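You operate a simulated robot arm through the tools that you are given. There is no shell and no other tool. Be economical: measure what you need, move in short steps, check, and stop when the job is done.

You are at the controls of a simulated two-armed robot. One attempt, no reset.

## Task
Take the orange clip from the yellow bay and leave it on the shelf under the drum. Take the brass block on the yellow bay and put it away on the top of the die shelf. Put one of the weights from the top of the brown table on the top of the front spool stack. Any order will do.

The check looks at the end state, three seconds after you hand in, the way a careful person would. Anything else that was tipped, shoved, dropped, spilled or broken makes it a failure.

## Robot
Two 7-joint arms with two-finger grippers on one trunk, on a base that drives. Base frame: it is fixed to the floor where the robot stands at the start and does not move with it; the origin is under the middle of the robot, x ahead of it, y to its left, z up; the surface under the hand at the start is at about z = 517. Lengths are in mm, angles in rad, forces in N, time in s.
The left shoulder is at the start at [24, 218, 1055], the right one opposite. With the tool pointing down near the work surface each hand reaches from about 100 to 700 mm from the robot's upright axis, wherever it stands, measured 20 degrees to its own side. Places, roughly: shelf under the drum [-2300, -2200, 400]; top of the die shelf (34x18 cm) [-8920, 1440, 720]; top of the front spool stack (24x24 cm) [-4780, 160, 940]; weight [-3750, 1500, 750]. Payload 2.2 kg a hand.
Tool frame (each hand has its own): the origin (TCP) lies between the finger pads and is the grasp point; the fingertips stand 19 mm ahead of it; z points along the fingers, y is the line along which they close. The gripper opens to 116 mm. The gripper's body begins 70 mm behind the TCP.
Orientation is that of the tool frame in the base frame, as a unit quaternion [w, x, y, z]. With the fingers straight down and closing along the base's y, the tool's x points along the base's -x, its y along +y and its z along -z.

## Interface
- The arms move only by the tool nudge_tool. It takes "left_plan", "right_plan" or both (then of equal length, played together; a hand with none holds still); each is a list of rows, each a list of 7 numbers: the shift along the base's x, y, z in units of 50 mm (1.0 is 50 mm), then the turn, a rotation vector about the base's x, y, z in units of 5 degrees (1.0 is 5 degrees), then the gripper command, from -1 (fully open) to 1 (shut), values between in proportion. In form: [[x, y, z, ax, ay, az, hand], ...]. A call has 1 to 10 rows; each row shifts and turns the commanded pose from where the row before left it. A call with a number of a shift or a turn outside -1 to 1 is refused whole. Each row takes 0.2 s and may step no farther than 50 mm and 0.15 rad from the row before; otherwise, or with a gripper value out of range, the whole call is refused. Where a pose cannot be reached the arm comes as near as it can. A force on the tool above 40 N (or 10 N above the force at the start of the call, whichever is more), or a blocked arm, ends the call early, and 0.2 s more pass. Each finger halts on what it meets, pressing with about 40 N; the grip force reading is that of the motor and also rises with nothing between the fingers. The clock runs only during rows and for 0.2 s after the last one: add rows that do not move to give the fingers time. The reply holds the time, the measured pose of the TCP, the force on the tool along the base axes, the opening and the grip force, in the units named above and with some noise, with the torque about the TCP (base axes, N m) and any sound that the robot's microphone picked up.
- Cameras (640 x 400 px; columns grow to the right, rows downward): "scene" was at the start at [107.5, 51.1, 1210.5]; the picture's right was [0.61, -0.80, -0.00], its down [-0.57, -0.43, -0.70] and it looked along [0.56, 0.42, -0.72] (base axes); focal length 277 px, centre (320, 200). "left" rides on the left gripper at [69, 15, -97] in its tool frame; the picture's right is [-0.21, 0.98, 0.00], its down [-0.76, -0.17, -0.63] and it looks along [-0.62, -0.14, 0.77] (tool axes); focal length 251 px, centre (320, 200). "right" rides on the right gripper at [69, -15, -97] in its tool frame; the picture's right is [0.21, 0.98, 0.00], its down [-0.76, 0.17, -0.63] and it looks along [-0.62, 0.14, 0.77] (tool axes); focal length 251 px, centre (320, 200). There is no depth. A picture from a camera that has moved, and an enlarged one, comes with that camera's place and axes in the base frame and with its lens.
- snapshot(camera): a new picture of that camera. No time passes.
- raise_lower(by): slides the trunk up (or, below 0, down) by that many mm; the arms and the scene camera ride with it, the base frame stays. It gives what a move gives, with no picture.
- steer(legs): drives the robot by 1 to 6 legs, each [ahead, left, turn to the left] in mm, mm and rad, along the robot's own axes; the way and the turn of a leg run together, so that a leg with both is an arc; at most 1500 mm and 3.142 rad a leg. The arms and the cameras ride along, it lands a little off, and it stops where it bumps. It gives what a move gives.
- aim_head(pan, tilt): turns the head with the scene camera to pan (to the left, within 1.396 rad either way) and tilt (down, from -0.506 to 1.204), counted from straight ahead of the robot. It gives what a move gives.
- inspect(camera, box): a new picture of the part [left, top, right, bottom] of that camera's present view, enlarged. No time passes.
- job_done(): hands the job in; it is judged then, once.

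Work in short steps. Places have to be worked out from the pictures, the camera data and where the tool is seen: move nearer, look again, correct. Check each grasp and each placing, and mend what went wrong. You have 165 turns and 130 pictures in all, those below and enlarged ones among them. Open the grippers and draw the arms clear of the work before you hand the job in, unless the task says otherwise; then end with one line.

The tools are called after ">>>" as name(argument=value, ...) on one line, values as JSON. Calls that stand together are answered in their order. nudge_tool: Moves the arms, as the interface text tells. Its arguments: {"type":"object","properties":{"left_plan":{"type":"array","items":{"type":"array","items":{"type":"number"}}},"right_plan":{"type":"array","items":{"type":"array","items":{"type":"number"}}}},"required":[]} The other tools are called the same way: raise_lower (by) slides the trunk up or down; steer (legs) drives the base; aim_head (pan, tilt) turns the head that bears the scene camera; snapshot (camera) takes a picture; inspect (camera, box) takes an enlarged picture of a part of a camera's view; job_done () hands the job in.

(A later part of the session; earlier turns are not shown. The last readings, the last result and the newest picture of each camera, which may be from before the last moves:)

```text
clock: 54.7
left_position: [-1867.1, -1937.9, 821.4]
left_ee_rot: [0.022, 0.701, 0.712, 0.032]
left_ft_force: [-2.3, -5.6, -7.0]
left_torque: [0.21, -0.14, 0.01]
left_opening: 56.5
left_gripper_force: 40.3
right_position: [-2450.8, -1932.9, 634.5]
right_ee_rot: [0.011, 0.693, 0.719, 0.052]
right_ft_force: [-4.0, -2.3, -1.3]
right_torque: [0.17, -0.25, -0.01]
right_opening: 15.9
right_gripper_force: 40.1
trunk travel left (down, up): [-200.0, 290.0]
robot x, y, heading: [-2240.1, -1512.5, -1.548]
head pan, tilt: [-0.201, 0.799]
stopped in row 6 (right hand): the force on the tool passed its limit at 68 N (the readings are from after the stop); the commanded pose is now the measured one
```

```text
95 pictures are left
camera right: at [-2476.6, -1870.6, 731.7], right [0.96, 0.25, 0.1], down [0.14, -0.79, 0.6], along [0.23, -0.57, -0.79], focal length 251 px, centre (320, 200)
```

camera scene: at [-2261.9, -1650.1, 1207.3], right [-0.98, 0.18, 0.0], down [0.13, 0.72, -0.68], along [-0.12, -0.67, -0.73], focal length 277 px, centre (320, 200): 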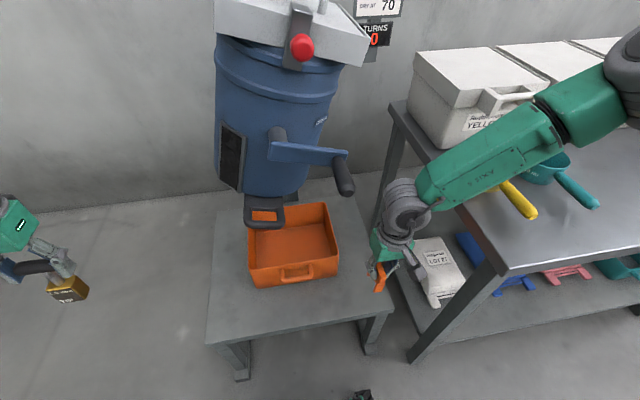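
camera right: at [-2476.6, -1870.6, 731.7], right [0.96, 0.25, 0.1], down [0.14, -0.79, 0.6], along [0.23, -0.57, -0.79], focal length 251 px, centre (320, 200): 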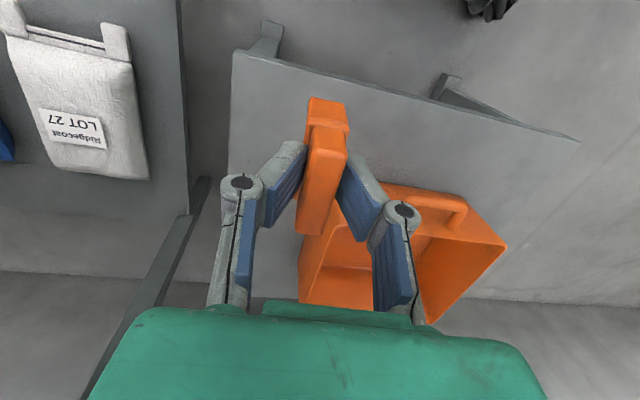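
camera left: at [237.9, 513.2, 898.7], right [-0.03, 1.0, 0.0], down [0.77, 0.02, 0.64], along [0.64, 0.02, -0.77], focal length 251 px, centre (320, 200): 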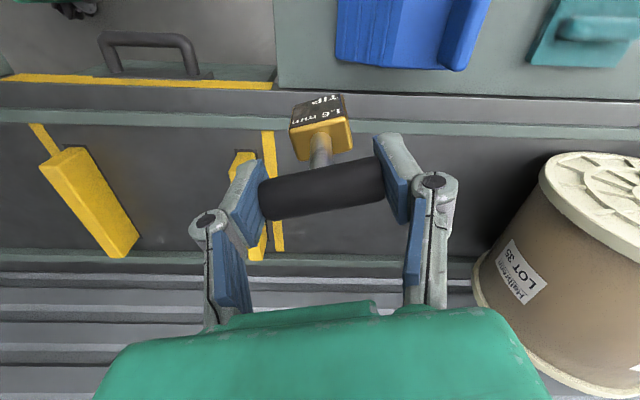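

Something on the right arm's side touched (probably the elbow against the workbench). I lift back away and examine.

>>> nudge_tool(right_plan=[[0.5, 0.3, 0.4, 0, 0, 0, 1], [0.6, 0.3, 0.5, 0, 0, 0, 1]])

>>> aim_head(pan=-0.6, tilt=0.6)

>>> snapshot(camera="scene")

```text
clock: 55.5
left_position: [-1843.3, -1917.3, 834.4]
left_ee_rot: [0.029, 0.7, 0.713, 0.017]
left_ft_force: [-2.1, 0.6, -2.5]
left_torque: [0.0, -0.08, -0.01]
left_opening: 56.5
left_gripper_force: 40.0
right_position: [-2371.1, -1880.8, 701.2]
right_ee_rot: [0.022, 0.689, 0.723, 0.039]
right_ft_force: [-0.6, 1.0, 1.2]
right_torque: [-0.02, -0.09, -0.03]
right_opening: 15.7
right_gripper_force: 39.1
trunk travel left (down, up): [-200.0, 290.0]
robot x, y, heading: [-2226.3, -1514.5, -1.558]
head pan, tilt: [-0.201, 0.799]
stopped in row 2 (right hand): the arm was blocked; the commanded pose is now the measured one
```

```text
clock: 56.4
left_position: [-1854.3, -1923.2, 834.3]
left_ee_rot: [0.03, 0.701, 0.713, 0.021]
left_ft_force: [-2.7, -1.1, -3.6]
left_torque: [0.05, -0.06, -0.03]
left_opening: 56.6
left_gripper_force: 40.0
right_position: [-2379.7, -1885.8, 696.8]
right_ee_rot: [0.022, 0.69, 0.722, 0.045]
right_ft_force: [-1.9, 0.4, 0.4]
right_torque: [0.02, -0.14, 0.02]
right_opening: 16.1
right_gripper_force: 40.7
trunk travel left (down, up): [-200.0, 290.0]
robot x, y, heading: [-2228.6, -1510.6, -1.558]
head pan, tilt: [-0.6, 0.6]
```

```text
94 pictures are left
camera scene: at [-2292.5, -1628.2, 1226.1], right [-0.83, 0.55, -0.01], down [0.32, 0.47, -0.82], along [-0.45, -0.69, -0.57], focal length 277 px, centre (320, 200)
```

scene: 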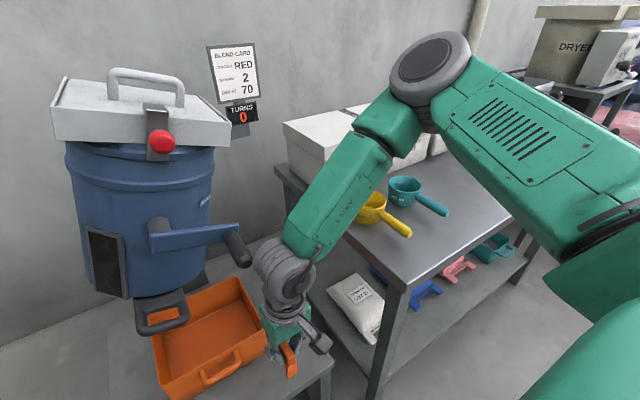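

The whole robot seems to be tilted a few degrees. I look at both sides to find the contact before moving more.

>>> aim_head(pan=-1.2, tilt=0.8)

>>> snapshot(camera="scene")

>>> snapshot(camera="left")

>>> snapshot(camera="right")

>>> aim_head(pan=0.3, tilt=1.1)

>>> snapshot(camera="scene")

```text
clock: 57.4
left_position: [-1846.3, -1923.0, 830.8]
left_ee_rot: [0.027, 0.701, 0.713, 0.02]
left_ft_force: [-2.3, -0.8, -4.1]
left_torque: [0.02, -0.08, -0.06]
left_opening: 56.5
left_gripper_force: 40.0
right_position: [-2372.2, -1885.9, 697.0]
right_ee_rot: [0.019, 0.69, 0.723, 0.042]
right_ft_force: [-0.2, 0.4, -0.7]
right_torque: [0.03, -0.11, -0.02]
right_opening: 16.0
right_gripper_force: 40.8
trunk travel left (down, up): [-200.0, 290.0]
robot x, y, heading: [-2226.0, -1510.6, -1.553]
head pan, tilt: [-1.201, 0.799]
```

```text
93 pictures are left
camera scene: at [-2332.1, -1585.5, 1207.4], right [-0.38, 0.93, -0.01], down [0.68, 0.27, -0.68], along [-0.62, -0.26, -0.74], focal length 277 px, centre (320, 200)
```

scene: 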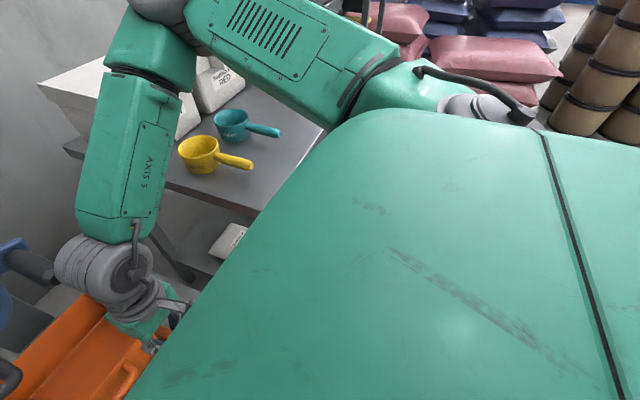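

```text
92 pictures are left
camera left: at [-1839.1, -1853.3, 927.6], right [0.98, -0.2, 0.07], down [-0.19, -0.75, 0.63], along [-0.07, -0.63, -0.77], focal length 251 px, centre (320, 200)
```

left: 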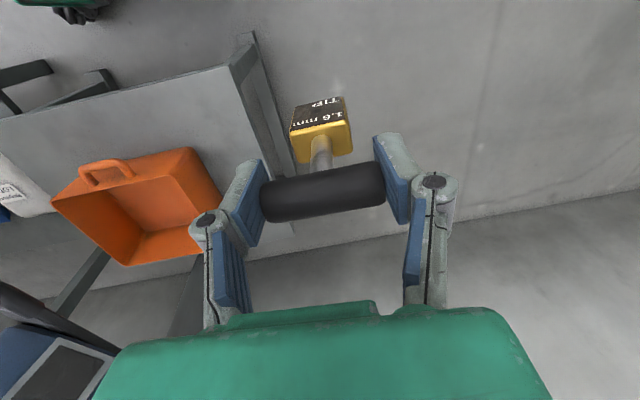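

```text
91 pictures are left
camera right: at [-2399.7, -1820.5, 793.6], right [0.96, 0.26, 0.09], down [0.15, -0.77, 0.62], along [0.23, -0.58, -0.78], focal length 251 px, centre (320, 200)
```

right: 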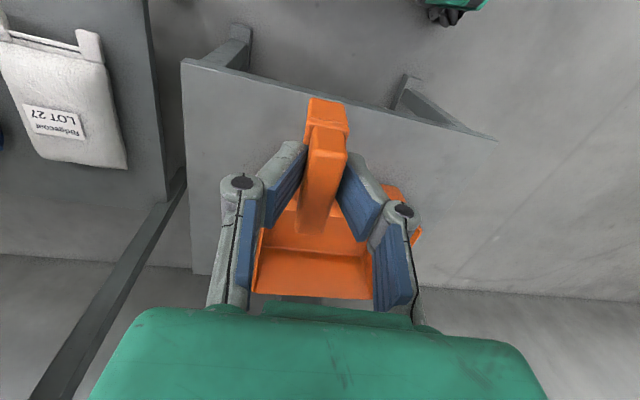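

```text
clock: 59.0
left_position: [-1849.1, -1922.3, 831.7]
left_ee_rot: [0.029, 0.7, 0.713, 0.02]
left_ft_force: [-2.7, 0.1, -4.2]
left_torque: [0.04, -0.09, -0.03]
left_opening: 56.7
left_gripper_force: 40.2
right_position: [-2374.8, -1885.3, 696.8]
right_ee_rot: [0.02, 0.689, 0.723, 0.043]
right_ft_force: [-1.0, -0.2, 0.2]
right_torque: [-0.02, -0.16, -0.01]
right_opening: 16.2
right_gripper_force: 40.4
trunk travel left (down, up): [-200.0, 290.0]
robot x, y, heading: [-2226.6, -1508.2, -1.557]
head pan, tilt: [0.3, 1.1]
```

```text
90 pictures are left
camera scene: at [-2235.2, -1615.0, 1188.4], right [-0.95, -0.31, -0.03], down [-0.26, 0.85, -0.46], along [0.16, -0.43, -0.89], focal length 277 px, centre (320, 200)
```

scene: 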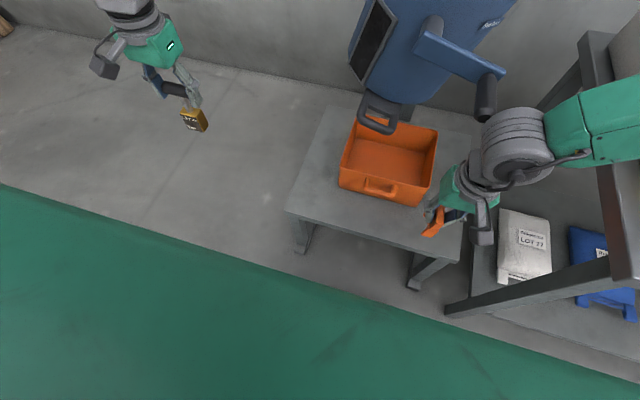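

The tool itself reads no load; the drum's crank handle is beside the wrist. I aim at the drum and wrist to see the contact and the turn counter.

>>> aim_head(pan=-0.25, tilt=0.55)

>>> snapshot(camera="scene")

>>> inspect(camera="scene", box=[200, 160, 480, 360])

```text
clock: 59.9
left_position: [-1816.2, -1921.8, 819.7]
left_ee_rot: [0.016, 0.699, 0.715, 0.01]
left_ft_force: [1.1, 0.1, -4.5]
left_torque: [0.03, 0.06, -0.01]
left_opening: 56.6
left_gripper_force: 40.3
right_position: [-2346.8, -1884.4, 700.8]
right_ee_rot: [0.01, 0.689, 0.724, 0.033]
right_ft_force: [-0.3, -0.4, -0.5]
right_torque: [0.05, 0.01, -0.01]
right_opening: 15.9
right_gripper_force: 39.8
trunk travel left (down, up): [-200.0, 290.0]
robot x, y, heading: [-2219.6, -1514.5, -1.555]
head pan, tilt: [-0.25, 0.55]
```

```text
89 pictures are left
camera scene: at [-2243.5, -1642.5, 1231.0], right [-0.97, 0.23, 0.0], down [0.13, 0.51, -0.85], along [-0.2, -0.83, -0.53], focal length 277 px, centre (320, 200)
```

scene: 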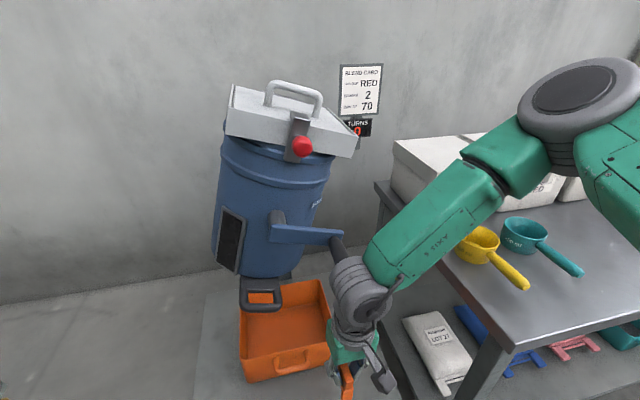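

```text
2.00 times, centred on (340, 260) of scene
camera zoom: at [-2243.5, -1642.5, 1231.0], right [-0.97, 0.23, 0.0], down [0.13, 0.51, -0.85], along [-0.2, -0.83, -0.53], focal length 553 px, centre (280, 80)
```

zoom: 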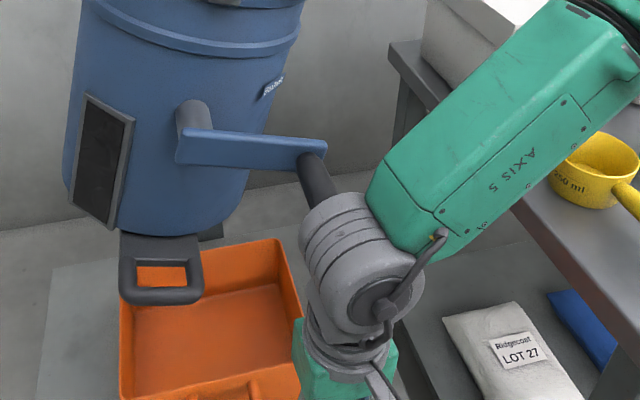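

The wrist is against the tip of the crank handle, which points at the robot; the crank is still horizontal and the counter reads 0. I pull the hand straight back (+y) away from it.

>>> nudge_tool(right_plan=[[0, 0.4, 0, 0, 0, 0, 1], [0, 0.5, 0, 0, 0, 0, 1], [0, 0.5, 0, 0, 0, 0, 1], [0, 0.4, 0, 0, 0, 0, 1]])

>>> snapshot(camera="scene")

```text
clock: 60.9
left_position: [-1799.5, -1921.1, 814.0]
left_ee_rot: [0.012, 0.698, 0.716, 0.004]
left_ft_force: [2.4, 0.5, -5.1]
left_torque: [0.01, 0.1, -0.04]
left_opening: 56.9
left_gripper_force: 40.0
right_position: [-2332.3, -1795.6, 702.3]
right_ee_rot: [0.006, 0.688, 0.726, 0.027]
right_ft_force: [1.0, -0.3, 0.3]
right_torque: [0.0, 0.13, 0.0]
right_opening: 16.0
right_gripper_force: 40.0
trunk travel left (down, up): [-200.0, 290.0]
robot x, y, heading: [-2210.4, -1510.8, -1.554]
head pan, tilt: [-0.25, 0.55]
```

```text
87 pictures are left
camera scene: at [-2205.9, -1641.0, 1231.6], right [-0.97, 0.23, 0.02], down [0.1, 0.51, -0.85], along [-0.21, -0.83, -0.52], focal length 277 px, centre (320, 200)
```

scene: 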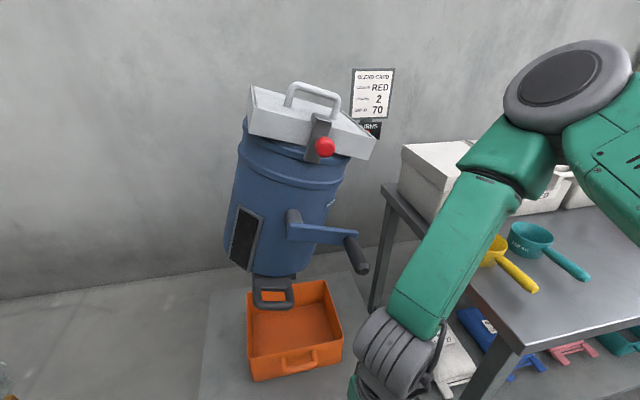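

Free of the crank. The bench side is cramped, so I back off 300 mm and check that the robot settles level.

>>> steer(legs=[[-300, 0, 0]])

>>> snapshot(camera="scene")

```text
clock: 63.0
left_position: [-1850.9, -1625.0, 832.0]
left_ee_rot: [0.027, 0.701, 0.713, 0.018]
left_ft_force: [-1.4, -0.3, -4.2]
left_torque: [0.04, 0.0, 0.01]
left_opening: 56.7
left_gripper_force: 39.9
right_position: [-2377.1, -1496.9, 698.0]
right_ee_rot: [0.021, 0.689, 0.723, 0.042]
right_ft_force: [-0.5, -0.3, -0.1]
right_torque: [-0.01, -0.1, 0.0]
right_opening: 16.2
right_gripper_force: 39.8
trunk travel left (down, up): [-200.0, 290.0]
robot x, y, heading: [-2232.8, -1212.4, -1.558]
head pan, tilt: [-0.25, 0.55]
```

```text
86 pictures are left
camera scene: at [-2272.4, -1342.3, 1230.8], right [-0.97, 0.23, -0.02], down [0.14, 0.51, -0.85], along [-0.19, -0.83, -0.53], focal length 277 px, centre (320, 200)
```

scene: 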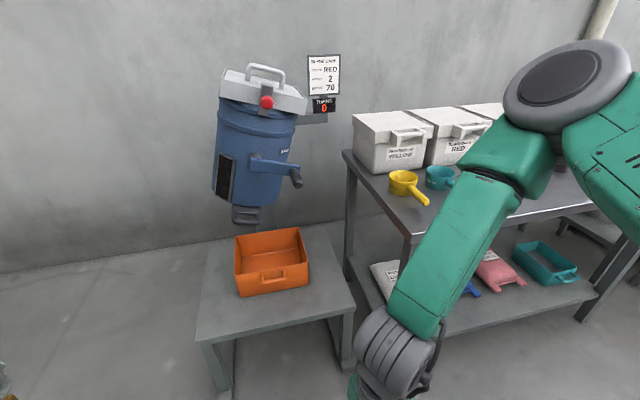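

In the open now, the robot still rocks gently, i.e. it was swaying from the bump. I let it settle with idle rows.

>>> nudge_tool(right_plan=[[0, 0, 0, 0, 0, 0, 1], [0, 0, 0, 0, 0, 0, 1], [0, 0, 0, 0, 0, 0, 1], [0, 0, 0, 0, 0, 0, 1], [0, 0, 0, 0, 0, 0, 1], [0, 0, 0, 0, 0, 0, 1], [0, 0, 0, 0, 0, 0, 1], [0, 0, 0, 0, 0, 0, 1], [0, 0, 0, 0, 0, 0, 1], [0, 0, 0, 0, 0, 0, 1]])

>>> nudge_tool(right_plan=[[0, 0, 0, 0, 0, 0, 1], [0, 0, 0, 0, 0, 0, 1]])

```text
clock: 65.2
left_position: [-1835.4, -1621.3, 824.8]
left_ee_rot: [0.022, 0.699, 0.715, 0.012]
left_ft_force: [-1.2, -0.2, -5.1]
left_torque: [0.04, 0.02, 0.01]
left_opening: 56.7
left_gripper_force: 40.7
right_position: [-2365.4, -1494.9, 700.6]
right_ee_rot: [0.014, 0.69, 0.723, 0.035]
right_ft_force: [-0.6, -0.1, -0.1]
right_torque: [0.01, -0.01, -0.02]
right_opening: 16.1
right_gripper_force: 39.7
trunk travel left (down, up): [-200.0, 290.0]
robot x, y, heading: [-2229.0, -1210.9, -1.556]
head pan, tilt: [-0.25, 0.55]
```

```text
clock: 65.8
left_position: [-1826.8, -1622.0, 821.8]
left_ee_rot: [0.018, 0.7, 0.714, 0.008]
left_ft_force: [-0.2, 1.3, -4.3]
left_torque: [-0.01, 0.03, 0.02]
left_opening: 56.3
left_gripper_force: 40.1
right_position: [-2356.1, -1495.6, 700.9]
right_ee_rot: [0.011, 0.69, 0.723, 0.031]
right_ft_force: [0.8, 0.3, 0.2]
right_torque: [-0.01, 0.05, 0.0]
right_opening: 15.9
right_gripper_force: 40.0
trunk travel left (down, up): [-200.0, 290.0]
robot x, y, heading: [-2229.2, -1210.1, -1.555]
head pan, tilt: [-0.25, 0.55]
```

The sway is dying out. I strafe 345 mm to the robot's left, away from the bench and crank, then wait.

>>> steer(legs=[[0, 345, 0]])

>>> nudge_tool(right_plan=[[0, 0, 0, 0, 0, 0, 1], [0, 0, 0, 0, 0, 0, 1], [0, 0, 0, 0, 0, 0, 1], [0, 0, 0, 0, 0, 0, 1], [0, 0, 0, 0, 0, 0, 1], [0, 0, 0, 0, 0, 0, 1], [0, 0, 0, 0, 0, 0, 1], [0, 0, 0, 0, 0, 0, 1], [0, 0, 0, 0, 0, 0, 1], [0, 0, 0, 0, 0, 0, 1]])

>>> nudge_tool(right_plan=[[0, 0, 0, 0, 0, 0, 1], [0, 0, 0, 0, 0, 0, 1], [0, 0, 0, 0, 0, 0, 1], [0, 0, 0, 0, 0, 0, 1], [0, 0, 0, 0, 0, 0, 1], [0, 0, 0, 0, 0, 0, 1], [0, 0, 0, 0, 0, 0, 1], [0, 0, 0, 0, 0, 0, 1], [0, 0, 0, 0, 0, 0, 1], [0, 0, 0, 0, 0, 0, 1]])

```text
clock: 68.0
left_position: [-1498.0, -1614.7, 827.8]
left_ee_rot: [0.024, 0.7, 0.714, 0.013]
left_ft_force: [0.4, 0.3, -4.3]
left_torque: [0.03, 0.01, 0.0]
left_opening: 56.6
left_gripper_force: 39.9
right_position: [-2026.9, -1489.7, 699.3]
right_ee_rot: [0.016, 0.689, 0.724, 0.037]
right_ft_force: [0.6, -1.0, -0.9]
right_torque: [-0.04, 0.02, 0.0]
right_opening: 15.9
right_gripper_force: 40.2
trunk travel left (down, up): [-200.0, 290.0]
robot x, y, heading: [-1886.5, -1205.5, -1.55]
head pan, tilt: [-0.25, 0.55]
```

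```text
clock: 70.2
left_position: [-1502.2, -1612.7, 829.6]
left_ee_rot: [0.025, 0.7, 0.713, 0.012]
left_ft_force: [-0.7, -0.7, -5.3]
left_torque: [0.05, -0.06, -0.02]
left_opening: 56.5
left_gripper_force: 40.2
right_position: [-2030.5, -1488.8, 700.2]
right_ee_rot: [0.016, 0.689, 0.724, 0.035]
right_ft_force: [-0.8, -0.8, 0.1]
right_torque: [-0.01, -0.07, -0.01]
right_opening: 15.9
right_gripper_force: 40.1
trunk travel left (down, up): [-200.0, 290.0]
robot x, y, heading: [-1892.6, -1204.7, -1.551]
head pan, tilt: [-0.25, 0.55]
```

```text
clock: 72.4
left_position: [-1479.8, -1611.4, 820.7]
left_ee_rot: [0.017, 0.698, 0.716, 0.004]
left_ft_force: [-0.1, 0.7, -5.7]
left_torque: [0.04, 0.05, 0.0]
left_opening: 56.6
left_gripper_force: 40.3
right_position: [-2010.2, -1487.6, 704.2]
right_ee_rot: [0.011, 0.688, 0.725, 0.028]
right_ft_force: [0.0, -0.3, -1.6]
right_torque: [0.0, 0.05, -0.01]
right_opening: 16.0
right_gripper_force: 40.1
trunk travel left (down, up): [-200.0, 290.0]
robot x, y, heading: [-1886.6, -1205.3, -1.556]
head pan, tilt: [-0.25, 0.55]
```

Sway is about ±10 mm and decaying. I take a look at the shelf from here while waiting more.

>>> nudge_tool(right_plan=[[0, 0, 0, 0, 0, 0, 1], [0, 0, 0, 0, 0, 0, 1], [0, 0, 0, 0, 0, 0, 1], [0, 0, 0, 0, 0, 0, 1], [0, 0, 0, 0, 0, 0, 1], [0, 0, 0, 0, 0, 0, 1], [0, 0, 0, 0, 0, 0, 1], [0, 0, 0, 0, 0, 0, 1], [0, 0, 0, 0, 0, 0, 1], [0, 0, 0, 0, 0, 0, 1]])

>>> aim_head(pan=-0.3, tilt=0.65)

>>> snapshot(camera="scene")

```text
clock: 74.6
left_position: [-1487.1, -1612.6, 824.6]
left_ee_rot: [0.02, 0.699, 0.715, 0.008]
left_ft_force: [0.6, 0.2, -4.5]
left_torque: [0.03, 0.02, -0.01]
left_opening: 56.6
left_gripper_force: 39.6
right_position: [-2018.9, -1487.4, 701.8]
right_ee_rot: [0.012, 0.689, 0.724, 0.031]
right_ft_force: [0.0, -0.2, 0.2]
right_torque: [0.0, 0.0, 0.03]
right_opening: 15.9
right_gripper_force: 39.8
trunk travel left (down, up): [-200.0, 290.0]
robot x, y, heading: [-1885.5, -1206.3, -1.553]
head pan, tilt: [-0.25, 0.55]
```

```text
clock: 75.3
left_position: [-1490.8, -1611.4, 824.9]
left_ee_rot: [0.021, 0.7, 0.714, 0.009]
left_ft_force: [-1.0, -0.3, -5.1]
left_torque: [0.03, 0.02, 0.0]
left_opening: 56.8
left_gripper_force: 40.5
right_position: [-2020.9, -1487.4, 700.9]
right_ee_rot: [0.014, 0.688, 0.725, 0.032]
right_ft_force: [0.0, 0.3, 0.0]
right_torque: [-0.05, 0.02, 0.01]
right_opening: 16.0
right_gripper_force: 40.2
trunk travel left (down, up): [-200.0, 290.0]
robot x, y, heading: [-1892.3, -1204.9, -1.557]
head pan, tilt: [-0.3, 0.649]
```

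```text
85 pictures are left
camera scene: at [-1915.5, -1333.3, 1222.6], right [-0.96, 0.28, 0.0], down [0.17, 0.58, -0.79], along [-0.22, -0.76, -0.61], focal length 277 px, centre (320, 200)
```

scene: 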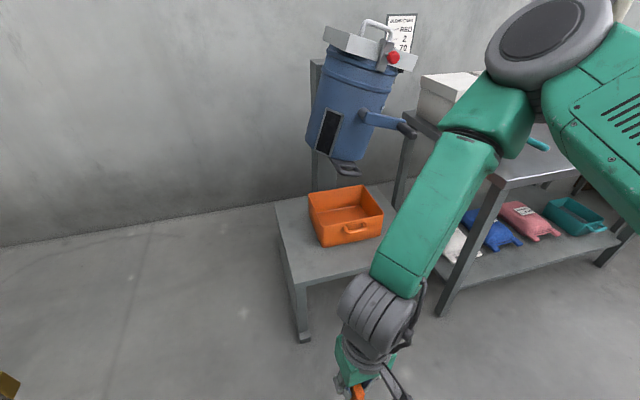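

Settled. I straighten both hands (right leaned 3.5°, left 2.5°) and drive 340 mm ahead toward the shelf's left part, well away from the crank.

>>> nudge_tool(right_plan=[[0, 0, 0, -0.31, 0.7, 0, 1], [0, 0, 0, 0, 0, 0, 1]], left_plan=[[0, 0, 0, 0.19, 0.49, 0, 1], [0, 0, 0, 0, 0, 0, 1]])

>>> steer(legs=[[340, 0, 0]])

>>> snapshot(camera="right")

>>> snapshot(camera="scene")

```text
clock: 75.9
left_position: [-1486.9, -1611.4, 822.9]
left_ee_rot: [-0.001, 0.699, 0.715, -0.001]
left_ft_force: [-0.4, -0.3, -3.5]
left_torque: [0.04, 0.0, 0.03]
left_opening: 56.4
left_gripper_force: 40.5
right_position: [-2018.1, -1488.8, 702.1]
right_ee_rot: [-0.001, 0.689, 0.725, 0.0]
right_ft_force: [0.1, 0.4, 0.7]
right_torque: [-0.03, 0.0, 0.03]
right_opening: 16.1
right_gripper_force: 40.3
trunk travel left (down, up): [-200.0, 290.0]
robot x, y, heading: [-1890.0, -1201.6, -1.551]
head pan, tilt: [-0.3, 0.649]
```

```text
clock: 78.1
left_position: [-1479.0, -1950.5, 823.2]
left_ee_rot: [-0.001, 0.698, 0.716, -0.002]
left_ft_force: [0.1, -1.0, -4.5]
left_torque: [0.05, 0.07, 0.0]
left_opening: 56.4
left_gripper_force: 40.4
right_position: [-2009.2, -1826.5, 701.1]
right_ee_rot: [-0.001, 0.689, 0.725, 0.0]
right_ft_force: [-1.1, 1.0, -1.2]
right_torque: [0.02, 0.01, 0.01]
right_opening: 16.0
right_gripper_force: 39.8
trunk travel left (down, up): [-200.0, 290.0]
robot x, y, heading: [-1886.3, -1543.4, -1.547]
head pan, tilt: [-0.3, 0.649]
```

```text
84 pictures are left
camera right: at [-2027.7, -1758.6, 797.9], right [0.96, 0.27, 0.0], down [0.21, -0.75, 0.63], along [0.17, -0.61, -0.78], focal length 251 px, centre (320, 200)
```

right: 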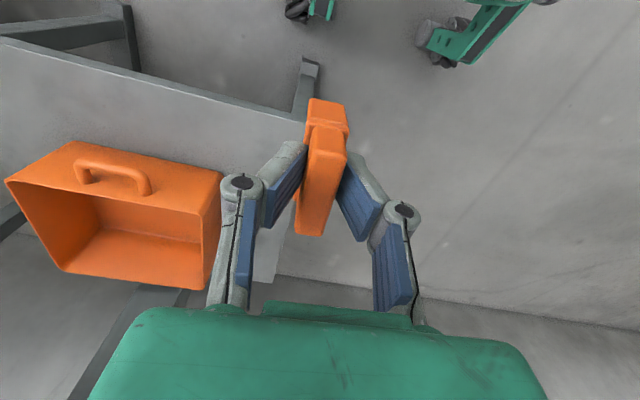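

```text
83 pictures are left
camera scene: at [-1902.2, -1671.7, 1222.6], right [-0.96, 0.28, 0.0], down [0.17, 0.58, -0.79], along [-0.22, -0.76, -0.61], focal length 277 px, centre (320, 200)
```

scene: 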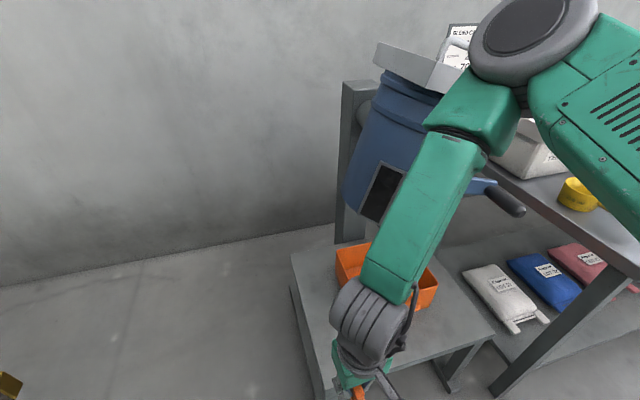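

The clip will go at about (−2055, −1977), front-left of the shelf, clear of the bin by ~50 mm. I move above it.

>>> nudge_tool(right_plan=[[-0.2, -0.6, -0.2, 0, 0, 0, 1], [-0.2, -0.6, -0.4, 0, 0, 0, 1], [-0.2, -0.6, -0.4, 0, 0, 0, 1], [-0.2, -0.6, -0.5, 0, 0, 0, 1], [-0.12, -0.6, -0.5, 0, 0, 0, 1], [0, 0, 0, 0, 0, 0, 1], [0, 0, 0, 0, 0, 0, 1]])

>>> snapshot(camera="right")

>>> aim_head(pan=-0.3, tilt=0.9)

>>> snapshot(camera="scene")

```text
clock: 79.7
left_position: [-1478.7, -1947.6, 825.3]
left_ee_rot: [-0.001, 0.698, 0.716, -0.002]
left_ft_force: [-0.5, 0.0, -4.5]
left_torque: [0.03, 0.03, 0.01]
left_opening: 56.7
left_gripper_force: 39.3
right_position: [-2054.7, -1974.6, 604.2]
right_ee_rot: [0.0, 0.688, 0.725, -0.002]
right_ft_force: [-0.4, -0.4, -0.7]
right_torque: [-0.01, 0.01, 0.01]
right_opening: 16.1
right_gripper_force: 39.5
trunk travel left (down, up): [-200.0, 290.0]
robot x, y, heading: [-1879.5, -1542.3, -1.553]
head pan, tilt: [-0.3, 0.649]
```

```text
82 pictures are left
camera right: at [-2073.5, -1906.2, 698.2], right [0.96, 0.27, 0.0], down [0.21, -0.75, 0.63], along [0.17, -0.61, -0.77], focal length 251 px, centre (320, 200)
```

right: 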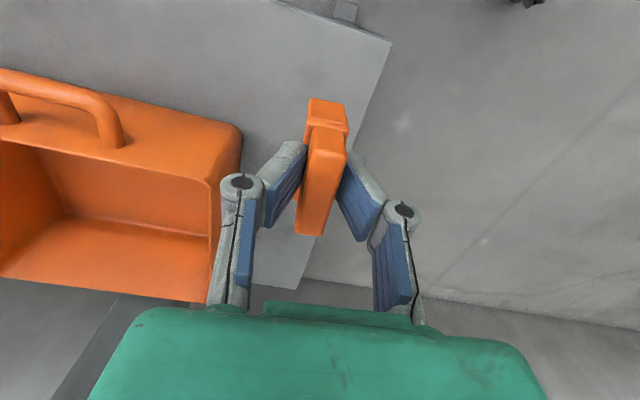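

```text
clock: 80.5
left_position: [-1479.1, -1946.1, 824.7]
left_ee_rot: [0.0, 0.698, 0.716, -0.003]
left_ft_force: [-0.5, 0.3, -5.0]
left_torque: [-0.01, -0.01, -0.02]
left_opening: 56.5
left_gripper_force: 40.0
right_position: [-2055.2, -1975.0, 603.4]
right_ee_rot: [0.001, 0.688, 0.726, -0.001]
right_ft_force: [-0.2, 0.4, -0.4]
right_torque: [0.0, 0.01, -0.01]
right_opening: 16.1
right_gripper_force: 39.9
trunk travel left (down, up): [-200.0, 290.0]
robot x, y, heading: [-1881.0, -1543.7, -1.549]
head pan, tilt: [-0.3, 0.901]
```

```text
81 pictures are left
camera scene: at [-1900.3, -1660.7, 1202.2], right [-0.96, 0.28, 0.0], down [0.22, 0.76, -0.62], along [-0.17, -0.59, -0.79], focal length 277 px, centre (320, 200)
```

scene: 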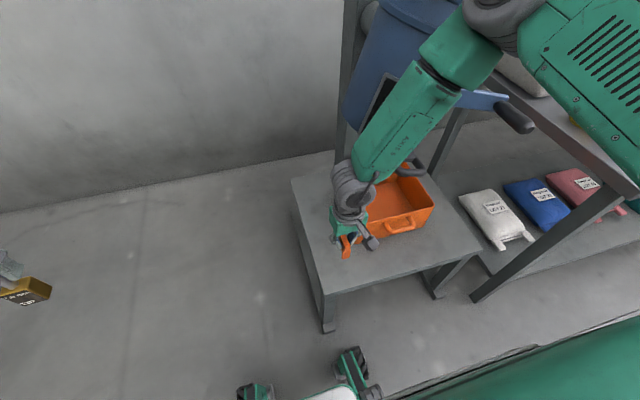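

The bin's rim is low (z≈450), so the gripper clears it. I lower to about 12 mm above the expected contact height (464).

>>> nudge_tool(right_plan=[[0, 0, -0.6, 0, 0, 0, 1], [0, 0, -0.6, 0, 0, 0, 1], [0, 0, -0.6, 0, 0, 0, 1], [0, 0, -0.4, 0, 0, 0, 1], [0, 0, -0.2, 0, 0, 0, 1], [0, 0, 0, 0, 0, 0, 1]])

>>> snapshot(camera="right")

>>> inspect(camera="scene", box=[260, 150, 460, 350])

```text
clock: 81.8
left_position: [-1479.8, -1947.0, 824.9]
left_ee_rot: [0.001, 0.699, 0.715, -0.003]
left_ft_force: [-0.6, 0.1, -4.3]
left_torque: [0.03, -0.03, 0.01]
left_opening: 56.6
left_gripper_force: 39.6
right_position: [-2056.8, -1975.0, 482.3]
right_ee_rot: [0.001, 0.688, 0.726, -0.001]
right_ft_force: [0.2, 0.8, 0.1]
right_torque: [0.02, 0.0, 0.01]
right_opening: 16.0
right_gripper_force: 39.7
trunk travel left (down, up): [-200.0, 290.0]
robot x, y, heading: [-1882.2, -1542.5, -1.549]
head pan, tilt: [-0.3, 0.901]
```

```text
80 pictures are left
camera right: at [-2075.0, -1905.9, 577.9], right [0.96, 0.27, 0.0], down [0.21, -0.74, 0.63], along [0.17, -0.61, -0.77], focal length 251 px, centre (320, 200)
```

right: 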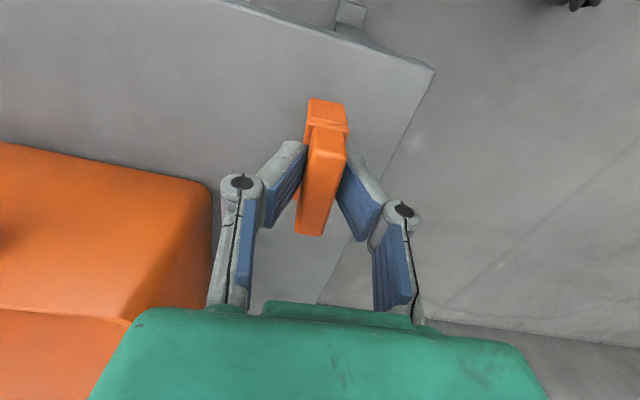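

```text
2.00 times, centred on (360, 250) of scene
camera zoom: at [-1900.5, -1660.7, 1202.1], right [-0.96, 0.28, 0.0], down [0.22, 0.76, -0.62], along [-0.17, -0.59, -0.79], focal length 553 px, centre (240, 100)
```

zoom: 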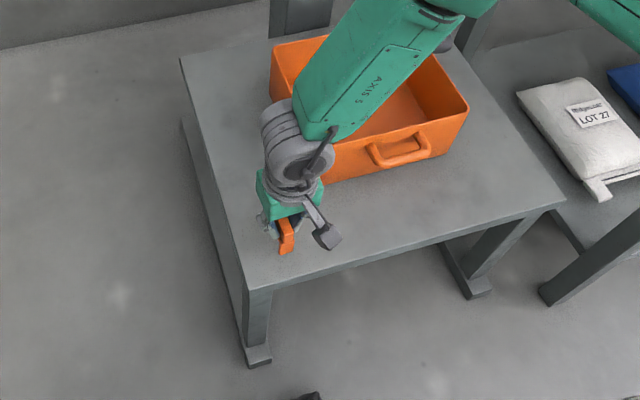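

Still free. I step down gently by 4 mm rows to contact.

>>> nudge_tool(right_plan=[[0, 0, -0.1, 0, 0, 0, 1], [0, 0, -0.1, 0, 0, 0, 1], [0, 0, -0.08, 0, 0, 0, 1], [0, 0, 0, 0, 0, 0, 1]])

```text
clock: 82.8
left_position: [-1479.3, -1947.0, 825.0]
left_ee_rot: [0.0, 0.699, 0.716, -0.002]
left_ft_force: [-0.2, -0.2, -4.5]
left_torque: [0.05, 0.0, 0.0]
left_opening: 56.5
left_gripper_force: 40.6
right_position: [-2056.8, -1973.6, 468.5]
right_ee_rot: [0.001, 0.689, 0.725, -0.001]
right_ft_force: [-0.7, -0.6, 0.2]
right_torque: [0.01, 0.0, 0.01]
right_opening: 15.9
right_gripper_force: 40.5
trunk travel left (down, up): [-200.0, 290.0]
robot x, y, heading: [-1879.3, -1543.7, -1.549]
head pan, tilt: [-0.3, 0.901]
```

No contact yet; a few more small steps.

>>> nudge_tool(right_plan=[[0, 0, -0.06, 0, 0, 0, 1], [0, 0, -0.06, 0, 0, 0, 1], [0, 0, 0, 0, 0, 0, 1]])

```text
clock: 83.7
left_position: [-1480.7, -1947.2, 825.1]
left_ee_rot: [0.0, 0.698, 0.716, -0.002]
left_ft_force: [0.1, 0.0, -4.9]
left_torque: [-0.01, 0.0, 0.03]
left_opening: 56.4
left_gripper_force: 39.7
right_position: [-2055.8, -1975.2, 462.3]
right_ee_rot: [0.001, 0.688, 0.726, 0.0]
right_ft_force: [-0.6, 0.1, -0.9]
right_torque: [-0.03, 0.0, 0.0]
right_opening: 15.9
right_gripper_force: 40.1
trunk travel left (down, up): [-200.0, 290.0]
robot x, y, heading: [-1882.1, -1545.3, -1.549]
head pan, tilt: [-0.3, 0.901]
```

>>> inspect(camera="right", box=[220, 60, 440, 260])

>>> inspect(camera="scene", box=[320, 200, 420, 290])

>>> nudge_tool(right_plan=[[0, 0, -0.06, 0, 0, 0, 1], [0, 0, 0, 0, 0, 0, 1]])

```text
2.00 times, centred on (330, 160) of right
camera zoom: at [-2074.5, -1906.4, 558.4], right [0.96, 0.27, 0.0], down [0.21, -0.75, 0.63], along [0.17, -0.61, -0.77], focal length 503 px, centre (300, 280)
```

zoom: 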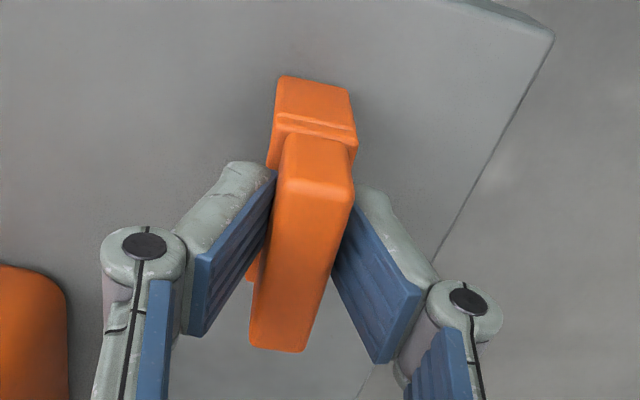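

```text
4.44 times, centred on (370, 245) of scene
camera zoom: at [-1900.4, -1660.7, 1202.1], right [-0.96, 0.28, 0.0], down [0.22, 0.76, -0.62], along [-0.17, -0.59, -0.79], focal length 1230 px, centre (98, 0)
```

zoom: 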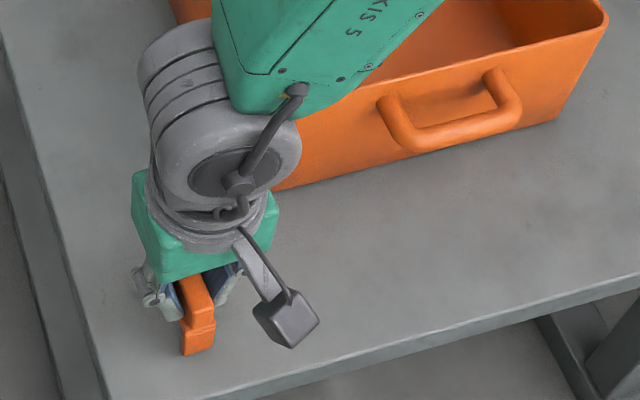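

```text
clock: 84.2
left_position: [-1479.4, -1945.8, 825.9]
left_ee_rot: [0.001, 0.698, 0.716, -0.003]
left_ft_force: [0.3, -0.2, -4.8]
left_torque: [0.02, 0.01, 0.02]
left_opening: 56.6
left_gripper_force: 40.3
right_position: [-2055.0, -1974.2, 460.1]
right_ee_rot: [0.002, 0.688, 0.725, -0.002]
right_ft_force: [-2.2, 3.4, 16.4]
right_torque: [-0.11, 0.0, 0.0]
right_opening: 16.2
right_gripper_force: 39.5
trunk travel left (down, up): [-200.0, 290.0]
robot x, y, heading: [-1881.2, -1546.3, -1.555]
head pan, tilt: [-0.3, 0.901]
```

Contact at 16 N. I open to about 45 mm and rise straight up.

>>> nudge_tool(right_plan=[[0, 0, 0, 0, 0, 0, 0.2], [0, 0, 0, 0, 0, 0, 0.2], [0, 0, 0.5, 0, 0, 0, 0.2], [0, 0, 0.8, 0, 0, 0, 0.2], [0, 0, 0.8, 0, 0, 0, 0.2], [0, 0.3, 0.8, 0, 0, 0, 0.2]])

>>> snapshot(camera="right")

```text
clock: 85.7
left_position: [-1479.5, -1945.4, 824.9]
left_ee_rot: [0.001, 0.699, 0.715, -0.003]
left_ft_force: [-0.2, 0.1, -4.7]
left_torque: [0.0, 0.02, -0.01]
left_opening: 56.8
left_gripper_force: 39.8
right_position: [-2055.7, -1957.1, 606.0]
right_ee_rot: [0.0, 0.689, 0.725, 0.0]
right_ft_force: [0.7, 0.7, 0.4]
right_torque: [-0.06, -0.04, 0.01]
right_opening: 46.4
right_gripper_force: 0.0
trunk travel left (down, up): [-200.0, 290.0]
robot x, y, heading: [-1882.4, -1545.3, -1.551]
head pan, tilt: [-0.3, 0.901]
```

```text
76 pictures are left
camera right: at [-2074.0, -1889.2, 701.5], right [0.96, 0.27, 0.0], down [0.21, -0.74, 0.63], along [0.17, -0.61, -0.77], focal length 251 px, centre (320, 200)
```

right: 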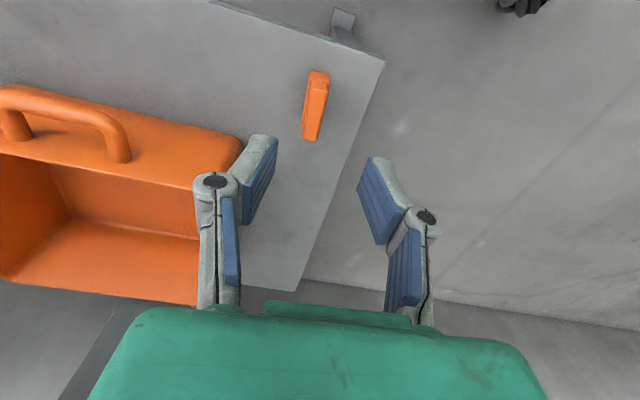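

The clip stands on the shelf. I lift the right hand to travel height, back off 500 mm and turn toward the spool area.

>>> nudge_tool(right_plan=[[0.3, 0.6, 0.6, 0, 0, 0, -1], [0.3, 0.6, 0.6, 0, 0, 0, -1], [0.3, 0.4, 0.6, 0, 0, 0, -1], [0, 0, 0.6, 0, 0, 0, -1], [0, 0, 0.5, 0, 0, 0, -1]])

>>> steer(legs=[[-500, 0, 0], [0, 0, -2.05]])

>>> aim_head(pan=0.0, tilt=0.25)

>>> snapshot(camera="scene")

```text
clock: 86.8
left_position: [-1480.1, -1946.8, 827.2]
left_ee_rot: [0.001, 0.699, 0.715, -0.003]
left_ft_force: [0.8, 0.1, -5.5]
left_torque: [0.01, 0.01, 0.0]
left_opening: 56.5
left_gripper_force: 39.8
right_position: [-2012.2, -1878.9, 749.7]
right_ee_rot: [0.0, 0.688, 0.726, -0.001]
right_ft_force: [0.0, 1.1, -0.6]
right_torque: [-0.01, 0.01, 0.01]
right_opening: 116.0
right_gripper_force: 0.2
trunk travel left (down, up): [-200.0, 290.0]
robot x, y, heading: [-1878.9, -1542.4, -1.544]
head pan, tilt: [-0.3, 0.901]
```

```text
clock: 94.7
left_position: [-2438.6, -1210.9, 825.1]
left_ee_rot: [-0.002, 0.973, -0.231, -0.001]
left_ft_force: [-0.3, 0.1, -5.3]
left_torque: [-0.02, -0.04, -0.05]
left_opening: 56.6
left_gripper_force: 39.9
right_position: [-2130.6, -772.4, 750.5]
right_ee_rot: [-0.002, 0.976, -0.217, -0.001]
right_ft_force: [-0.4, -0.7, 0.1]
right_torque: [0.01, 0.01, 0.04]
right_opening: 116.0
right_gripper_force: 0.0
trunk travel left (down, up): [-200.0, 290.0]
robot x, y, heading: [-1894.9, -1042.5, 2.673]
head pan, tilt: [-0.3, 0.901]
```

```text
clock: 95.8
left_position: [-2436.7, -1211.4, 826.7]
left_ee_rot: [-0.003, 0.973, -0.231, -0.003]
left_ft_force: [0.5, -0.7, -4.3]
left_torque: [0.01, 0.0, -0.01]
left_opening: 56.8
left_gripper_force: 40.2
right_position: [-2127.3, -773.2, 750.3]
right_ee_rot: [-0.001, 0.976, -0.216, -0.002]
right_ft_force: [-0.1, -0.7, 0.5]
right_torque: [0.01, -0.02, -0.01]
right_opening: 116.0
right_gripper_force: 0.1
trunk travel left (down, up): [-200.0, 290.0]
robot x, y, heading: [-1892.5, -1050.8, 2.673]
head pan, tilt: [0.0, 0.25]
```

```text
75 pictures are left
camera scene: at [-2016.9, -985.1, 1259.0], right [0.45, 0.89, 0.0], down [0.23, -0.11, -0.97], along [-0.86, 0.44, -0.25], focal length 277 px, centre (320, 200)
```

scene: 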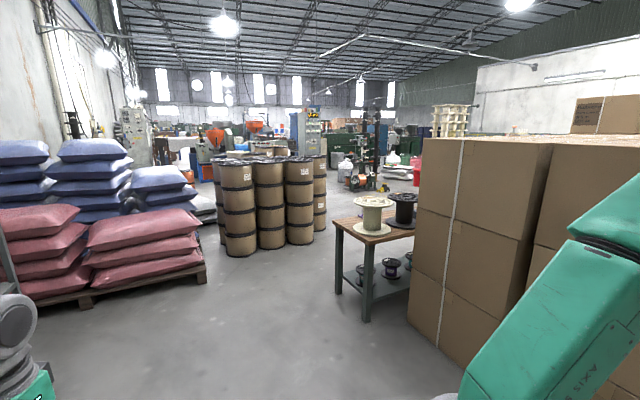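

The barrel-like spool stacks are ahead (front one near (−4780, 160)), and a small spool table stands at about (−3300, 40). I drive around its left to about (−3700, −380) and look for the brown table.

>>> steer(legs=[[0, 0, 0.12], [1400, 0, 0], [500, 0, 0]])

>>> aim_head(pan=-0.9, tilt=0.3)

>>> snapshot(camera="scene")

>>> aim_head(pan=0.0, tilt=0.3)

>>> snapshot(camera="scene")

```text
clock: 105.8
left_position: [-4174.7, -625.5, 827.4]
left_ee_rot: [-0.002, 0.985, -0.173, -0.003]
left_ft_force: [-0.2, -0.1, -4.5]
left_torque: [-0.02, -0.01, -0.01]
left_opening: 56.6
left_gripper_force: 39.7
right_position: [-3919.2, -152.9, 750.6]
right_ee_rot: [0.0, 0.987, -0.16, -0.002]
right_ft_force: [-0.1, 0.7, 0.5]
right_torque: [-0.02, 0.02, 0.03]
right_opening: 116.1
right_gripper_force: 0.0
trunk travel left (down, up): [-200.0, 290.0]
robot x, y, heading: [-3655.2, -397.8, 2.788]
head pan, tilt: [0.0, 0.25]
```

```text
clock: 107.0
left_position: [-4171.0, -625.6, 827.5]
left_ee_rot: [-0.002, 0.985, -0.173, -0.005]
left_ft_force: [0.7, 0.1, -4.8]
left_torque: [-0.05, -0.01, -0.01]
left_opening: 56.6
left_gripper_force: 40.4
right_position: [-3918.2, -153.6, 751.0]
right_ee_rot: [-0.001, 0.987, -0.159, -0.006]
right_ft_force: [-0.2, -0.4, -0.2]
right_torque: [-0.02, 0.0, -0.04]
right_opening: 116.1
right_gripper_force: 0.0
trunk travel left (down, up): [-200.0, 290.0]
robot x, y, heading: [-3656.2, -398.9, 2.79]
head pan, tilt: [-0.901, 0.3]
```

```text
74 pictures are left
camera scene: at [-3726.7, -295.8, 1254.6], right [0.95, 0.31, 0.0], down [0.1, -0.28, -0.95], along [-0.3, 0.91, -0.3], focal length 277 px, centre (320, 200)
```

scene: 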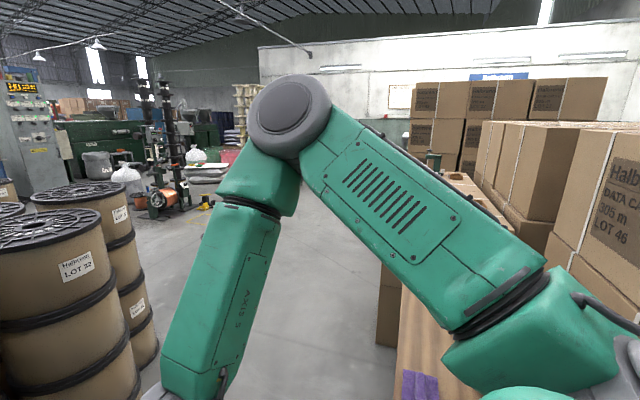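

```text
clock: 108.2
left_position: [-4173.4, -626.0, 828.2]
left_ee_rot: [-0.002, 0.985, -0.173, -0.005]
left_ft_force: [0.0, -0.3, -4.2]
left_torque: [0.0, -0.04, 0.02]
left_opening: 56.7
left_gripper_force: 39.6
right_position: [-3917.6, -154.6, 750.6]
right_ee_rot: [-0.001, 0.987, -0.159, -0.004]
right_ft_force: [-0.6, 0.1, 0.9]
right_torque: [0.05, 0.0, 0.02]
right_opening: 116.1
right_gripper_force: 0.0
trunk travel left (down, up): [-200.0, 290.0]
robot x, y, heading: [-3660.4, -397.2, 2.789]
head pan, tilt: [0.0, 0.3]
```

```text
73 pictures are left
camera scene: at [-3785.1, -352.2, 1254.3], right [0.35, 0.94, 0.0], down [0.28, -0.1, -0.95], along [-0.9, 0.33, -0.3], focal length 277 px, centre (320, 200)
```

scene: 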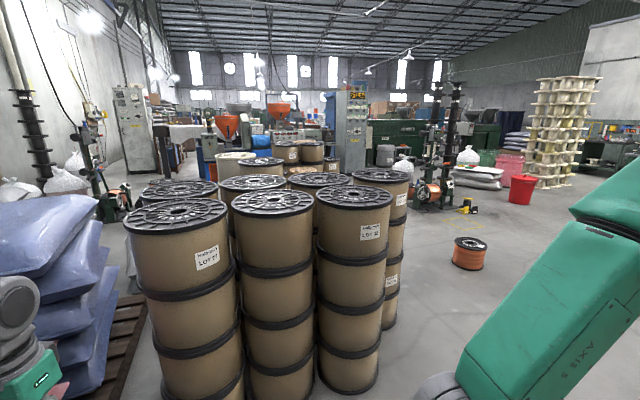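

The front spool stack (near (−4750, 150)) and the corridor beside the long brown table are visible. I pull the left hand inward, turn right to face +y, and strafe left into the corridor.

>>> nudge_tool(left_plan=[[0.3, 0.6, 0.2, 0, 0, 0, 1], [0.3, 0.6, 0.2, 0, 0, 0, 1], [0.3, 0.6, 0, 0, 0, 0, 1], [0.2, 0.6, 0, 0, 0, 0, 1], [0.0, 0.3, 0, 0, 0, 0, 1]])

>>> steer(legs=[[0, 0, -1.219], [0, 420, 0]])

>>> aim_head(pan=-0.4, tilt=0.35)

>>> snapshot(camera="scene")

```text
clock: 109.3
left_position: [-4117.2, -488.3, 846.8]
left_ee_rot: [-0.002, 0.985, -0.173, -0.004]
left_ft_force: [0.1, 0.0, -3.3]
left_torque: [-0.02, -0.01, -0.01]
left_opening: 56.9
left_gripper_force: 39.9
right_position: [-3917.9, -154.3, 751.6]
right_ee_rot: [0.0, 0.987, -0.16, -0.003]
right_ft_force: [-0.1, 1.0, 0.8]
right_torque: [-0.02, -0.01, -0.03]
right_opening: 116.0
right_gripper_force: 0.1
trunk travel left (down, up): [-200.0, 290.0]
robot x, y, heading: [-3658.5, -398.4, 2.786]
head pan, tilt: [0.0, 0.3]
```

```text
clock: 115.0
left_position: [-4310.1, 11.3, 849.7]
left_ee_rot: [0.002, -0.706, 0.708, 0.005]
left_ft_force: [0.5, 0.1, -4.6]
left_torque: [-0.07, 0.02, 0.02]
left_opening: 56.4
left_gripper_force: 39.9
right_position: [-3927.4, -66.8, 749.9]
right_ee_rot: [-0.001, 0.714, -0.7, -0.004]
right_ft_force: [1.0, 0.8, -0.1]
right_torque: [-0.03, 0.04, 0.01]
right_opening: 116.0
right_gripper_force: 0.0
trunk travel left (down, up): [-200.0, 290.0]
robot x, y, heading: [-4069.9, -398.0, 1.562]
head pan, tilt: [0.0, 0.3]
```

```text
clock: 115.8
left_position: [-4309.8, 9.0, 850.0]
left_ee_rot: [0.004, -0.706, 0.709, 0.006]
left_ft_force: [0.3, -0.8, -4.4]
left_torque: [-0.04, 0.02, -0.03]
left_opening: 56.8
left_gripper_force: 39.3
right_position: [-3927.2, -69.0, 751.7]
right_ee_rot: [-0.002, 0.716, -0.699, -0.006]
right_ft_force: [-0.1, 0.7, -0.7]
right_torque: [-0.01, 0.01, 0.04]
right_opening: 115.7
right_gripper_force: 0.0
trunk travel left (down, up): [-200.0, 290.0]
robot x, y, heading: [-4071.5, -397.2, 1.563]
head pan, tilt: [-0.4, 0.351]
```

```text
72 pictures are left
camera scene: at [-4031.4, -266.4, 1249.6], right [0.92, -0.4, 0.0], down [-0.14, -0.32, -0.94], along [0.37, 0.86, -0.35], focal length 277 px, centre (320, 200)
```

scene: 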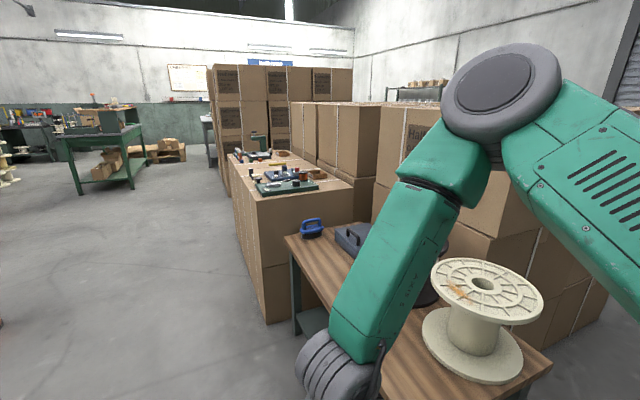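

The given weight spot projects to about pixel (251, 179), the table-like top beyond the wood table. I zoom there.

>>> inspect(camera="scene", box=[215, 120, 375, 250])

```text
3.08 times, centred on (295, 185) of scene
camera zoom: at [-4031.4, -266.4, 1249.6], right [0.92, -0.4, 0.0], down [-0.14, -0.32, -0.94], along [0.37, 0.86, -0.35], focal length 851 px, centre (397, 246)
```

zoom: 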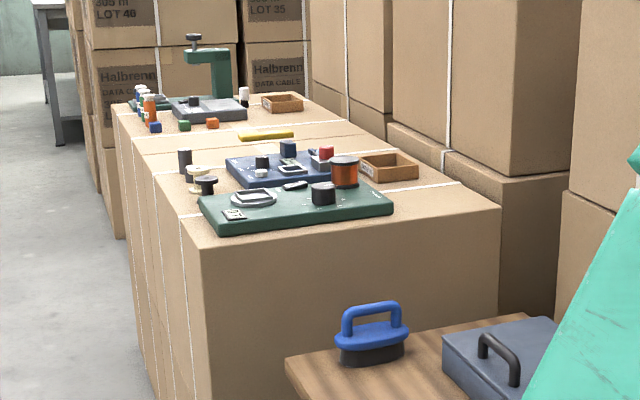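

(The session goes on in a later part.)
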